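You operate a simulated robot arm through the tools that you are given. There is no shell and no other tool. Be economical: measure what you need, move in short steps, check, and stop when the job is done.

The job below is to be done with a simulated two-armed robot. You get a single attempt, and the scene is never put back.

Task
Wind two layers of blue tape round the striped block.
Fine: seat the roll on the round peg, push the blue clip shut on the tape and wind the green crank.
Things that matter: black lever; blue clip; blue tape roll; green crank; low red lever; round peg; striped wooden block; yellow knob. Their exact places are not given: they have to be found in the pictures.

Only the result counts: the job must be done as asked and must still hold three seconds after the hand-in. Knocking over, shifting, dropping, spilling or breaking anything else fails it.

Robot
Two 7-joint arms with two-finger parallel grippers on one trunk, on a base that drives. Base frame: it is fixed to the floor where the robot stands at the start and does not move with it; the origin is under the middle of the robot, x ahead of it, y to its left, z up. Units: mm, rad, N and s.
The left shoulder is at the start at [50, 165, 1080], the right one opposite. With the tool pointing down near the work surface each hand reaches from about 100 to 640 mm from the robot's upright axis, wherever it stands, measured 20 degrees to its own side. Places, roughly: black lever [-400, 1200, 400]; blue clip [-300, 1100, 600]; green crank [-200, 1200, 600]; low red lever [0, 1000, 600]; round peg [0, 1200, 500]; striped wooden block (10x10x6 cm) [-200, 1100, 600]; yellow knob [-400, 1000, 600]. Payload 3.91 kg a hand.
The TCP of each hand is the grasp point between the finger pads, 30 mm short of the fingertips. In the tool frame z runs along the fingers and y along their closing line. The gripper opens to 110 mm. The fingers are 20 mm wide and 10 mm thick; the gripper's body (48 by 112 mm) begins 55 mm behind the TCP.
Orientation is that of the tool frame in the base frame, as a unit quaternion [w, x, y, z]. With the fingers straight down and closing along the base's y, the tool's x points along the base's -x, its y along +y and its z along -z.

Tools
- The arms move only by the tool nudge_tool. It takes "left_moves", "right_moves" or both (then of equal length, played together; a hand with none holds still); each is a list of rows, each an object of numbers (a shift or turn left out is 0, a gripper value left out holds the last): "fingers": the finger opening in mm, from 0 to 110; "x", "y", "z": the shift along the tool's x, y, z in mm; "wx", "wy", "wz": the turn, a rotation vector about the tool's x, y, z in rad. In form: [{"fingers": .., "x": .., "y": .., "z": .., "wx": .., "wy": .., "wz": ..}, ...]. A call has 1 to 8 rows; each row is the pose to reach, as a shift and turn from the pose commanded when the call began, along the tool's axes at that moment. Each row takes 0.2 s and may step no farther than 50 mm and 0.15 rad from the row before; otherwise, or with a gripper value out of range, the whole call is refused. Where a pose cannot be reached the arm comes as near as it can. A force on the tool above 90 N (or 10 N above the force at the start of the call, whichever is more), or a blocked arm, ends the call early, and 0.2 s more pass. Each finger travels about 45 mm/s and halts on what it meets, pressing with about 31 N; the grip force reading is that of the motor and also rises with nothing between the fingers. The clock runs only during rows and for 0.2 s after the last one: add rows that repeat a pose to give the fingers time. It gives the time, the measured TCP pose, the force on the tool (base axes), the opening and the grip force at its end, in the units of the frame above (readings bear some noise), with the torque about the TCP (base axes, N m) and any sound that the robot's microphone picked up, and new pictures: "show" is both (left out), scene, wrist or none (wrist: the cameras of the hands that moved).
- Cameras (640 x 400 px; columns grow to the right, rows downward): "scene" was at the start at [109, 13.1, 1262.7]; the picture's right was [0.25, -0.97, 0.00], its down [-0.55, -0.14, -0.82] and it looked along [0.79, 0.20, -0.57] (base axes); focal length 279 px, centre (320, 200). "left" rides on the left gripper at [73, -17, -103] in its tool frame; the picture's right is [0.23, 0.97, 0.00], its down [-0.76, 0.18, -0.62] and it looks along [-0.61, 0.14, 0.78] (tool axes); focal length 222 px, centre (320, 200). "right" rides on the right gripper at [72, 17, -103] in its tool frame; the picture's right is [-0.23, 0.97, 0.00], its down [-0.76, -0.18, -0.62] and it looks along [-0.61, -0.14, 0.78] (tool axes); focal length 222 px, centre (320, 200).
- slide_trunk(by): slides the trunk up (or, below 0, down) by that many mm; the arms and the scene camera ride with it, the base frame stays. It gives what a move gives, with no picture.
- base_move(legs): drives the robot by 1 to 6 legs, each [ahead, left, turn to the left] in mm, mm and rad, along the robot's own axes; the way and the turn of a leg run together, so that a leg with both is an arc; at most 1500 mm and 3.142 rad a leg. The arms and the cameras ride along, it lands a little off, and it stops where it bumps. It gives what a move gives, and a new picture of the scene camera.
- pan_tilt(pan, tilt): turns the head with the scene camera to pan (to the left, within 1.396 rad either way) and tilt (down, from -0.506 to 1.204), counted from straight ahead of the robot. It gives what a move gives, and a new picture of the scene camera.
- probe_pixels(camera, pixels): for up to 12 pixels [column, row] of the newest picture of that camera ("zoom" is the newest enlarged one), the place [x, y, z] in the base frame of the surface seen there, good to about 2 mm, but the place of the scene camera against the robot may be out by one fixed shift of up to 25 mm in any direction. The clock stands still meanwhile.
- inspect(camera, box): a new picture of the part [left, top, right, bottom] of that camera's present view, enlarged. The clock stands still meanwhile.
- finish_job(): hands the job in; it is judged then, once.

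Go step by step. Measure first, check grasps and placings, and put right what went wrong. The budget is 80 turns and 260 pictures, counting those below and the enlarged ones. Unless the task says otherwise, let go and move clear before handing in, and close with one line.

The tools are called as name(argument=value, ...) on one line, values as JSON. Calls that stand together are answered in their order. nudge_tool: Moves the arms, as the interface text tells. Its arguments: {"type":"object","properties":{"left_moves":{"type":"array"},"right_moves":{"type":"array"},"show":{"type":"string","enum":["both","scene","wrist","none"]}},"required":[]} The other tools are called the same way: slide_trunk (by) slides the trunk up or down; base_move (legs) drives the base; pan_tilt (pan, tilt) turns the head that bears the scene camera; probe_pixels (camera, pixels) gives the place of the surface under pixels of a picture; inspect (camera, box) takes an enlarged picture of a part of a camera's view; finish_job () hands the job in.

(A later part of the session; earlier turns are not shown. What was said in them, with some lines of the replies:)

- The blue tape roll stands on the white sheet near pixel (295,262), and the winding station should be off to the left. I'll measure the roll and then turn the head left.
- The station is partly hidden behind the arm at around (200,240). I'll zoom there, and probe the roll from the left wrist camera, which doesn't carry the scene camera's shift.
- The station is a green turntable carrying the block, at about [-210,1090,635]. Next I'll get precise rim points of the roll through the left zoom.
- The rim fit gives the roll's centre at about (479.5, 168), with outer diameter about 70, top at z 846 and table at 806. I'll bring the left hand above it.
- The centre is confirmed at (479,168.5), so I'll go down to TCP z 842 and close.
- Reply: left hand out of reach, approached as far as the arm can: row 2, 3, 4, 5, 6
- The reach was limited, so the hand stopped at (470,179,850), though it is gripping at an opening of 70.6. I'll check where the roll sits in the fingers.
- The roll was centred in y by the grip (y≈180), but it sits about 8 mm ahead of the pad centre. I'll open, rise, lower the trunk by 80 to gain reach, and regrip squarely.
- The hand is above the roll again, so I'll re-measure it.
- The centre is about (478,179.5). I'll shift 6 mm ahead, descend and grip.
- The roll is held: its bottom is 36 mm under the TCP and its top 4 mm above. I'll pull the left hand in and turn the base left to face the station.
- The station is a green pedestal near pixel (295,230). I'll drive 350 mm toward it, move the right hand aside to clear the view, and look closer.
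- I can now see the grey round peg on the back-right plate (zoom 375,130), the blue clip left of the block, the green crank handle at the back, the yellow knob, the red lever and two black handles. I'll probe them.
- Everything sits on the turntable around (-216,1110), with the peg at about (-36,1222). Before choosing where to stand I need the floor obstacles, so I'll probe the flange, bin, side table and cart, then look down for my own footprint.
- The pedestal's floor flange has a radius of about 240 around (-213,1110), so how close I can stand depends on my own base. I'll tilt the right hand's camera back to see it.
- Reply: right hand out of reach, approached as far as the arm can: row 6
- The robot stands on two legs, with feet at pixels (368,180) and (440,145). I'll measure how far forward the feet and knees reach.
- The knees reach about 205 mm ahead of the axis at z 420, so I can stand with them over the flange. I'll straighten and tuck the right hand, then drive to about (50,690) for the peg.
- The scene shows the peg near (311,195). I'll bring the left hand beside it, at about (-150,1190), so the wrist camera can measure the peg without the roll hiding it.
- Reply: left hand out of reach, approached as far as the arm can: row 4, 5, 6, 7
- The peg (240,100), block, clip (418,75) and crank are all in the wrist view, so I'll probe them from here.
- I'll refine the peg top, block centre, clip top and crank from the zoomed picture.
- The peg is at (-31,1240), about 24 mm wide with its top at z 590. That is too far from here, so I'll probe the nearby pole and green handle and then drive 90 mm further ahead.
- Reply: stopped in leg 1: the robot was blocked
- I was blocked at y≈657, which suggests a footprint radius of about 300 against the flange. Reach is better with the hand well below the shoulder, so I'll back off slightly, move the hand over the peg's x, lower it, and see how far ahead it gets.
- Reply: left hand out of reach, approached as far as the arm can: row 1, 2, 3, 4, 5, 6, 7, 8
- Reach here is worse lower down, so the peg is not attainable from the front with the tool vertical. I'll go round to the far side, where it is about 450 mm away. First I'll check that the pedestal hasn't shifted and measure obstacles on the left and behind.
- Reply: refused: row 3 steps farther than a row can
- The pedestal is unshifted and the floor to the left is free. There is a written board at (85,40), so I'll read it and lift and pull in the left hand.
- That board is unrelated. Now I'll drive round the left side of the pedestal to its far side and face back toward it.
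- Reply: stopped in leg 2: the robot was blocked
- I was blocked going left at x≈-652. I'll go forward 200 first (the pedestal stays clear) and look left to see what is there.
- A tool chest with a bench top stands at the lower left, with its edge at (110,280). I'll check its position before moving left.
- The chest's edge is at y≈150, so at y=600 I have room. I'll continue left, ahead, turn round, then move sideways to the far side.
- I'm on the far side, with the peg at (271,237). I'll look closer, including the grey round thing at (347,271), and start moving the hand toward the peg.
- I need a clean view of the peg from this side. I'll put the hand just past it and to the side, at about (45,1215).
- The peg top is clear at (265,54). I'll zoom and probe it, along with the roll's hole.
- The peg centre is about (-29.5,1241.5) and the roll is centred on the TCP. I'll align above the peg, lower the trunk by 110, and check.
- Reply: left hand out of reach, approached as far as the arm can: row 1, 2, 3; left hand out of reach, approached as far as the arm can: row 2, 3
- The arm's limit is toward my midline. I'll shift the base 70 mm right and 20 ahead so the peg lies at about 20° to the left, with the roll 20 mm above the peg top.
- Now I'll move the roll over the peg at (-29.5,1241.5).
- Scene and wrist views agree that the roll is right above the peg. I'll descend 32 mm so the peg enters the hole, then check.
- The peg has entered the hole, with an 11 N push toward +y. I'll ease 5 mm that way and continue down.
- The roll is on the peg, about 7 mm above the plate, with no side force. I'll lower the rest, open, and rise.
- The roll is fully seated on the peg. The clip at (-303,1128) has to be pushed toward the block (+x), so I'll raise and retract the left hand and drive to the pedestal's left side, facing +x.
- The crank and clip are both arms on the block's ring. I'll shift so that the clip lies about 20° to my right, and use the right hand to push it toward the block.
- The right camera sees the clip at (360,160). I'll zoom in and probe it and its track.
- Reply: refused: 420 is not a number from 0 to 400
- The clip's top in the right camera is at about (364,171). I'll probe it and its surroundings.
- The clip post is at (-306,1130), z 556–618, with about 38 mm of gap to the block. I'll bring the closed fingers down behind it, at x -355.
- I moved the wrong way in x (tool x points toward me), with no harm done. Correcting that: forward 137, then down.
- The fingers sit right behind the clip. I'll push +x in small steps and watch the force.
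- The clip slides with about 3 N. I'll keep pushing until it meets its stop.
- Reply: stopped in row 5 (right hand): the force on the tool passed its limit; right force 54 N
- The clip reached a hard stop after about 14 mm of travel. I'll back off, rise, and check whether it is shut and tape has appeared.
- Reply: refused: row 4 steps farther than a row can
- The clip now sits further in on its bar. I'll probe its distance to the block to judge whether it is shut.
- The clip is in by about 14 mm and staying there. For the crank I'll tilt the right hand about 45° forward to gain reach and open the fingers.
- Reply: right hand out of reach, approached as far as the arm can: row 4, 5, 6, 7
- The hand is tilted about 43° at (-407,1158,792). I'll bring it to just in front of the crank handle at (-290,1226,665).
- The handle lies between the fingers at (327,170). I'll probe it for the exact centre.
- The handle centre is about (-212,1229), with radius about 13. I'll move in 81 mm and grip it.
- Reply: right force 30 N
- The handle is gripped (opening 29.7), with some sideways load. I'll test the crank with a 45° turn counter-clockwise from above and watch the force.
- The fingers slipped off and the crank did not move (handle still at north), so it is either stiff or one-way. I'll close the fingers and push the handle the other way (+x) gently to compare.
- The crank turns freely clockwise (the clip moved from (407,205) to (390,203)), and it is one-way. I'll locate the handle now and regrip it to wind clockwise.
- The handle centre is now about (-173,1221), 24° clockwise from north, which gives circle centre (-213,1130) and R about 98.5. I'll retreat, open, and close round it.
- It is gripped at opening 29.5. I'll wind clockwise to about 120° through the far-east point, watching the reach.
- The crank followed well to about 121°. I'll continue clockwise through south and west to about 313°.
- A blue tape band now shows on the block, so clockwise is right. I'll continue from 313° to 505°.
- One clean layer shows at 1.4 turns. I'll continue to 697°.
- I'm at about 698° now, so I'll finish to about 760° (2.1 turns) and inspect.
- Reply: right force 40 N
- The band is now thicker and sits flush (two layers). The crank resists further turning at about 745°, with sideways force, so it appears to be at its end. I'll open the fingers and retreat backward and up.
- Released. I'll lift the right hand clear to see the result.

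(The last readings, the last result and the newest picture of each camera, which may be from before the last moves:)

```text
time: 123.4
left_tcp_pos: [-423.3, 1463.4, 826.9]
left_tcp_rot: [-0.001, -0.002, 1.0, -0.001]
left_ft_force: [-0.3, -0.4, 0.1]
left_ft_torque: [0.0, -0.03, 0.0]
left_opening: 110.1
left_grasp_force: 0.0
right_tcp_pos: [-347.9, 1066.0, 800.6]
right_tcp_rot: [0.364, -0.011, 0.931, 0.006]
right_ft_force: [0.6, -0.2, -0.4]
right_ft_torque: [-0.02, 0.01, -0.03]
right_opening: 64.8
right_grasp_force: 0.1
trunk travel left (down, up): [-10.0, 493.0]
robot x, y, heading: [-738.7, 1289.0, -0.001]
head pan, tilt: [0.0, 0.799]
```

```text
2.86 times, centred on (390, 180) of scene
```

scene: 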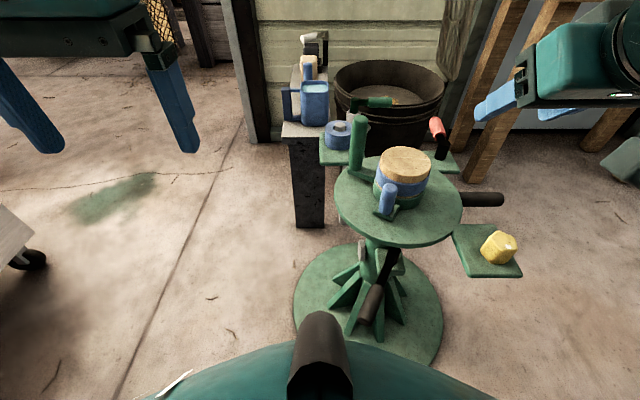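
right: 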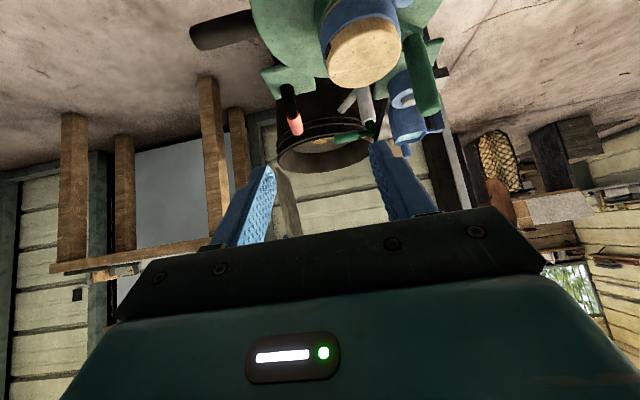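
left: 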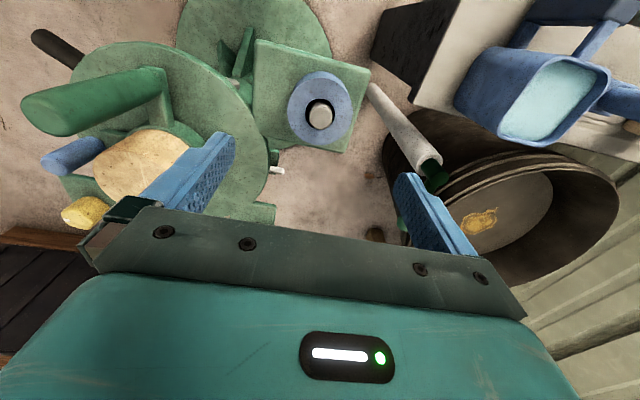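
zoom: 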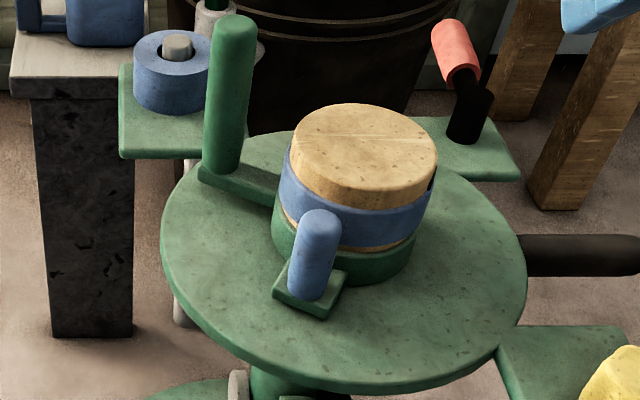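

The wound band protrudes more than before. I'll probe the handle's angle and the band's radius to confirm it passed two full turns.

probe_pixels(camera="zoom", pixels=[[232, 22], [222, 120], [205, 120], [240, 120], [320, 225], [316, 290], [360, 225], [430, 205], [400, 215], [370, 190], [300, 185], [345, 212]])

inspect(camera="scene", box=[370, 140, 440, 220])

```text
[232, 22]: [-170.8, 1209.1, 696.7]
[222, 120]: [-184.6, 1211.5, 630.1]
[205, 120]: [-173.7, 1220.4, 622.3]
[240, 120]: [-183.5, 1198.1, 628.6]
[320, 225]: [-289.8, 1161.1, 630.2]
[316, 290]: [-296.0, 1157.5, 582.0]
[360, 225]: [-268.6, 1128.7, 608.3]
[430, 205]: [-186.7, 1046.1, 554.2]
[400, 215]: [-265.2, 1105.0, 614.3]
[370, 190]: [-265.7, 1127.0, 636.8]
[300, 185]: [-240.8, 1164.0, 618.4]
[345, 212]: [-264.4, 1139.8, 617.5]
```

```text
5.00 times, centred on (405, 180) of scene
```

zoom: 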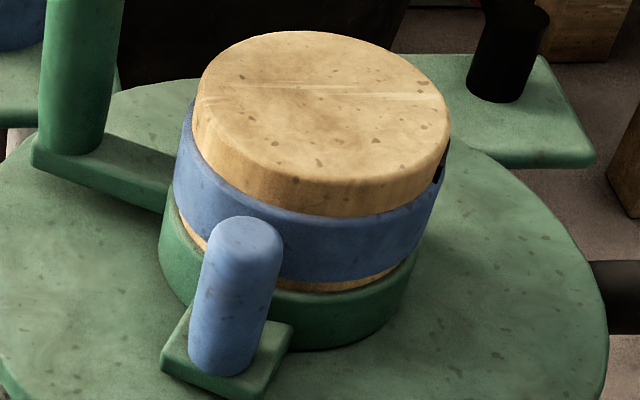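

The handle is about 26° past north, roughly 2.07 turns from the start. The band is thicker and clearly proud of the block, the clip is shut, the roll is on the peg, and both hands are clear. I'm handing in.

finish_job()

```text
The job is handed in.
```

I wound two layers of blue tape round the striped block. The roll is seated on the round peg, the blue clip is pushed shut to its stop, and the green crank has gone about 2.07 turns clockwise. I judged the layer count from the crank angle and from the band looking thicker in the pictures. I saw nothing else knocked or shifted, though the base was stopped twice while driving, and both hands were let go and clear at hand-in.
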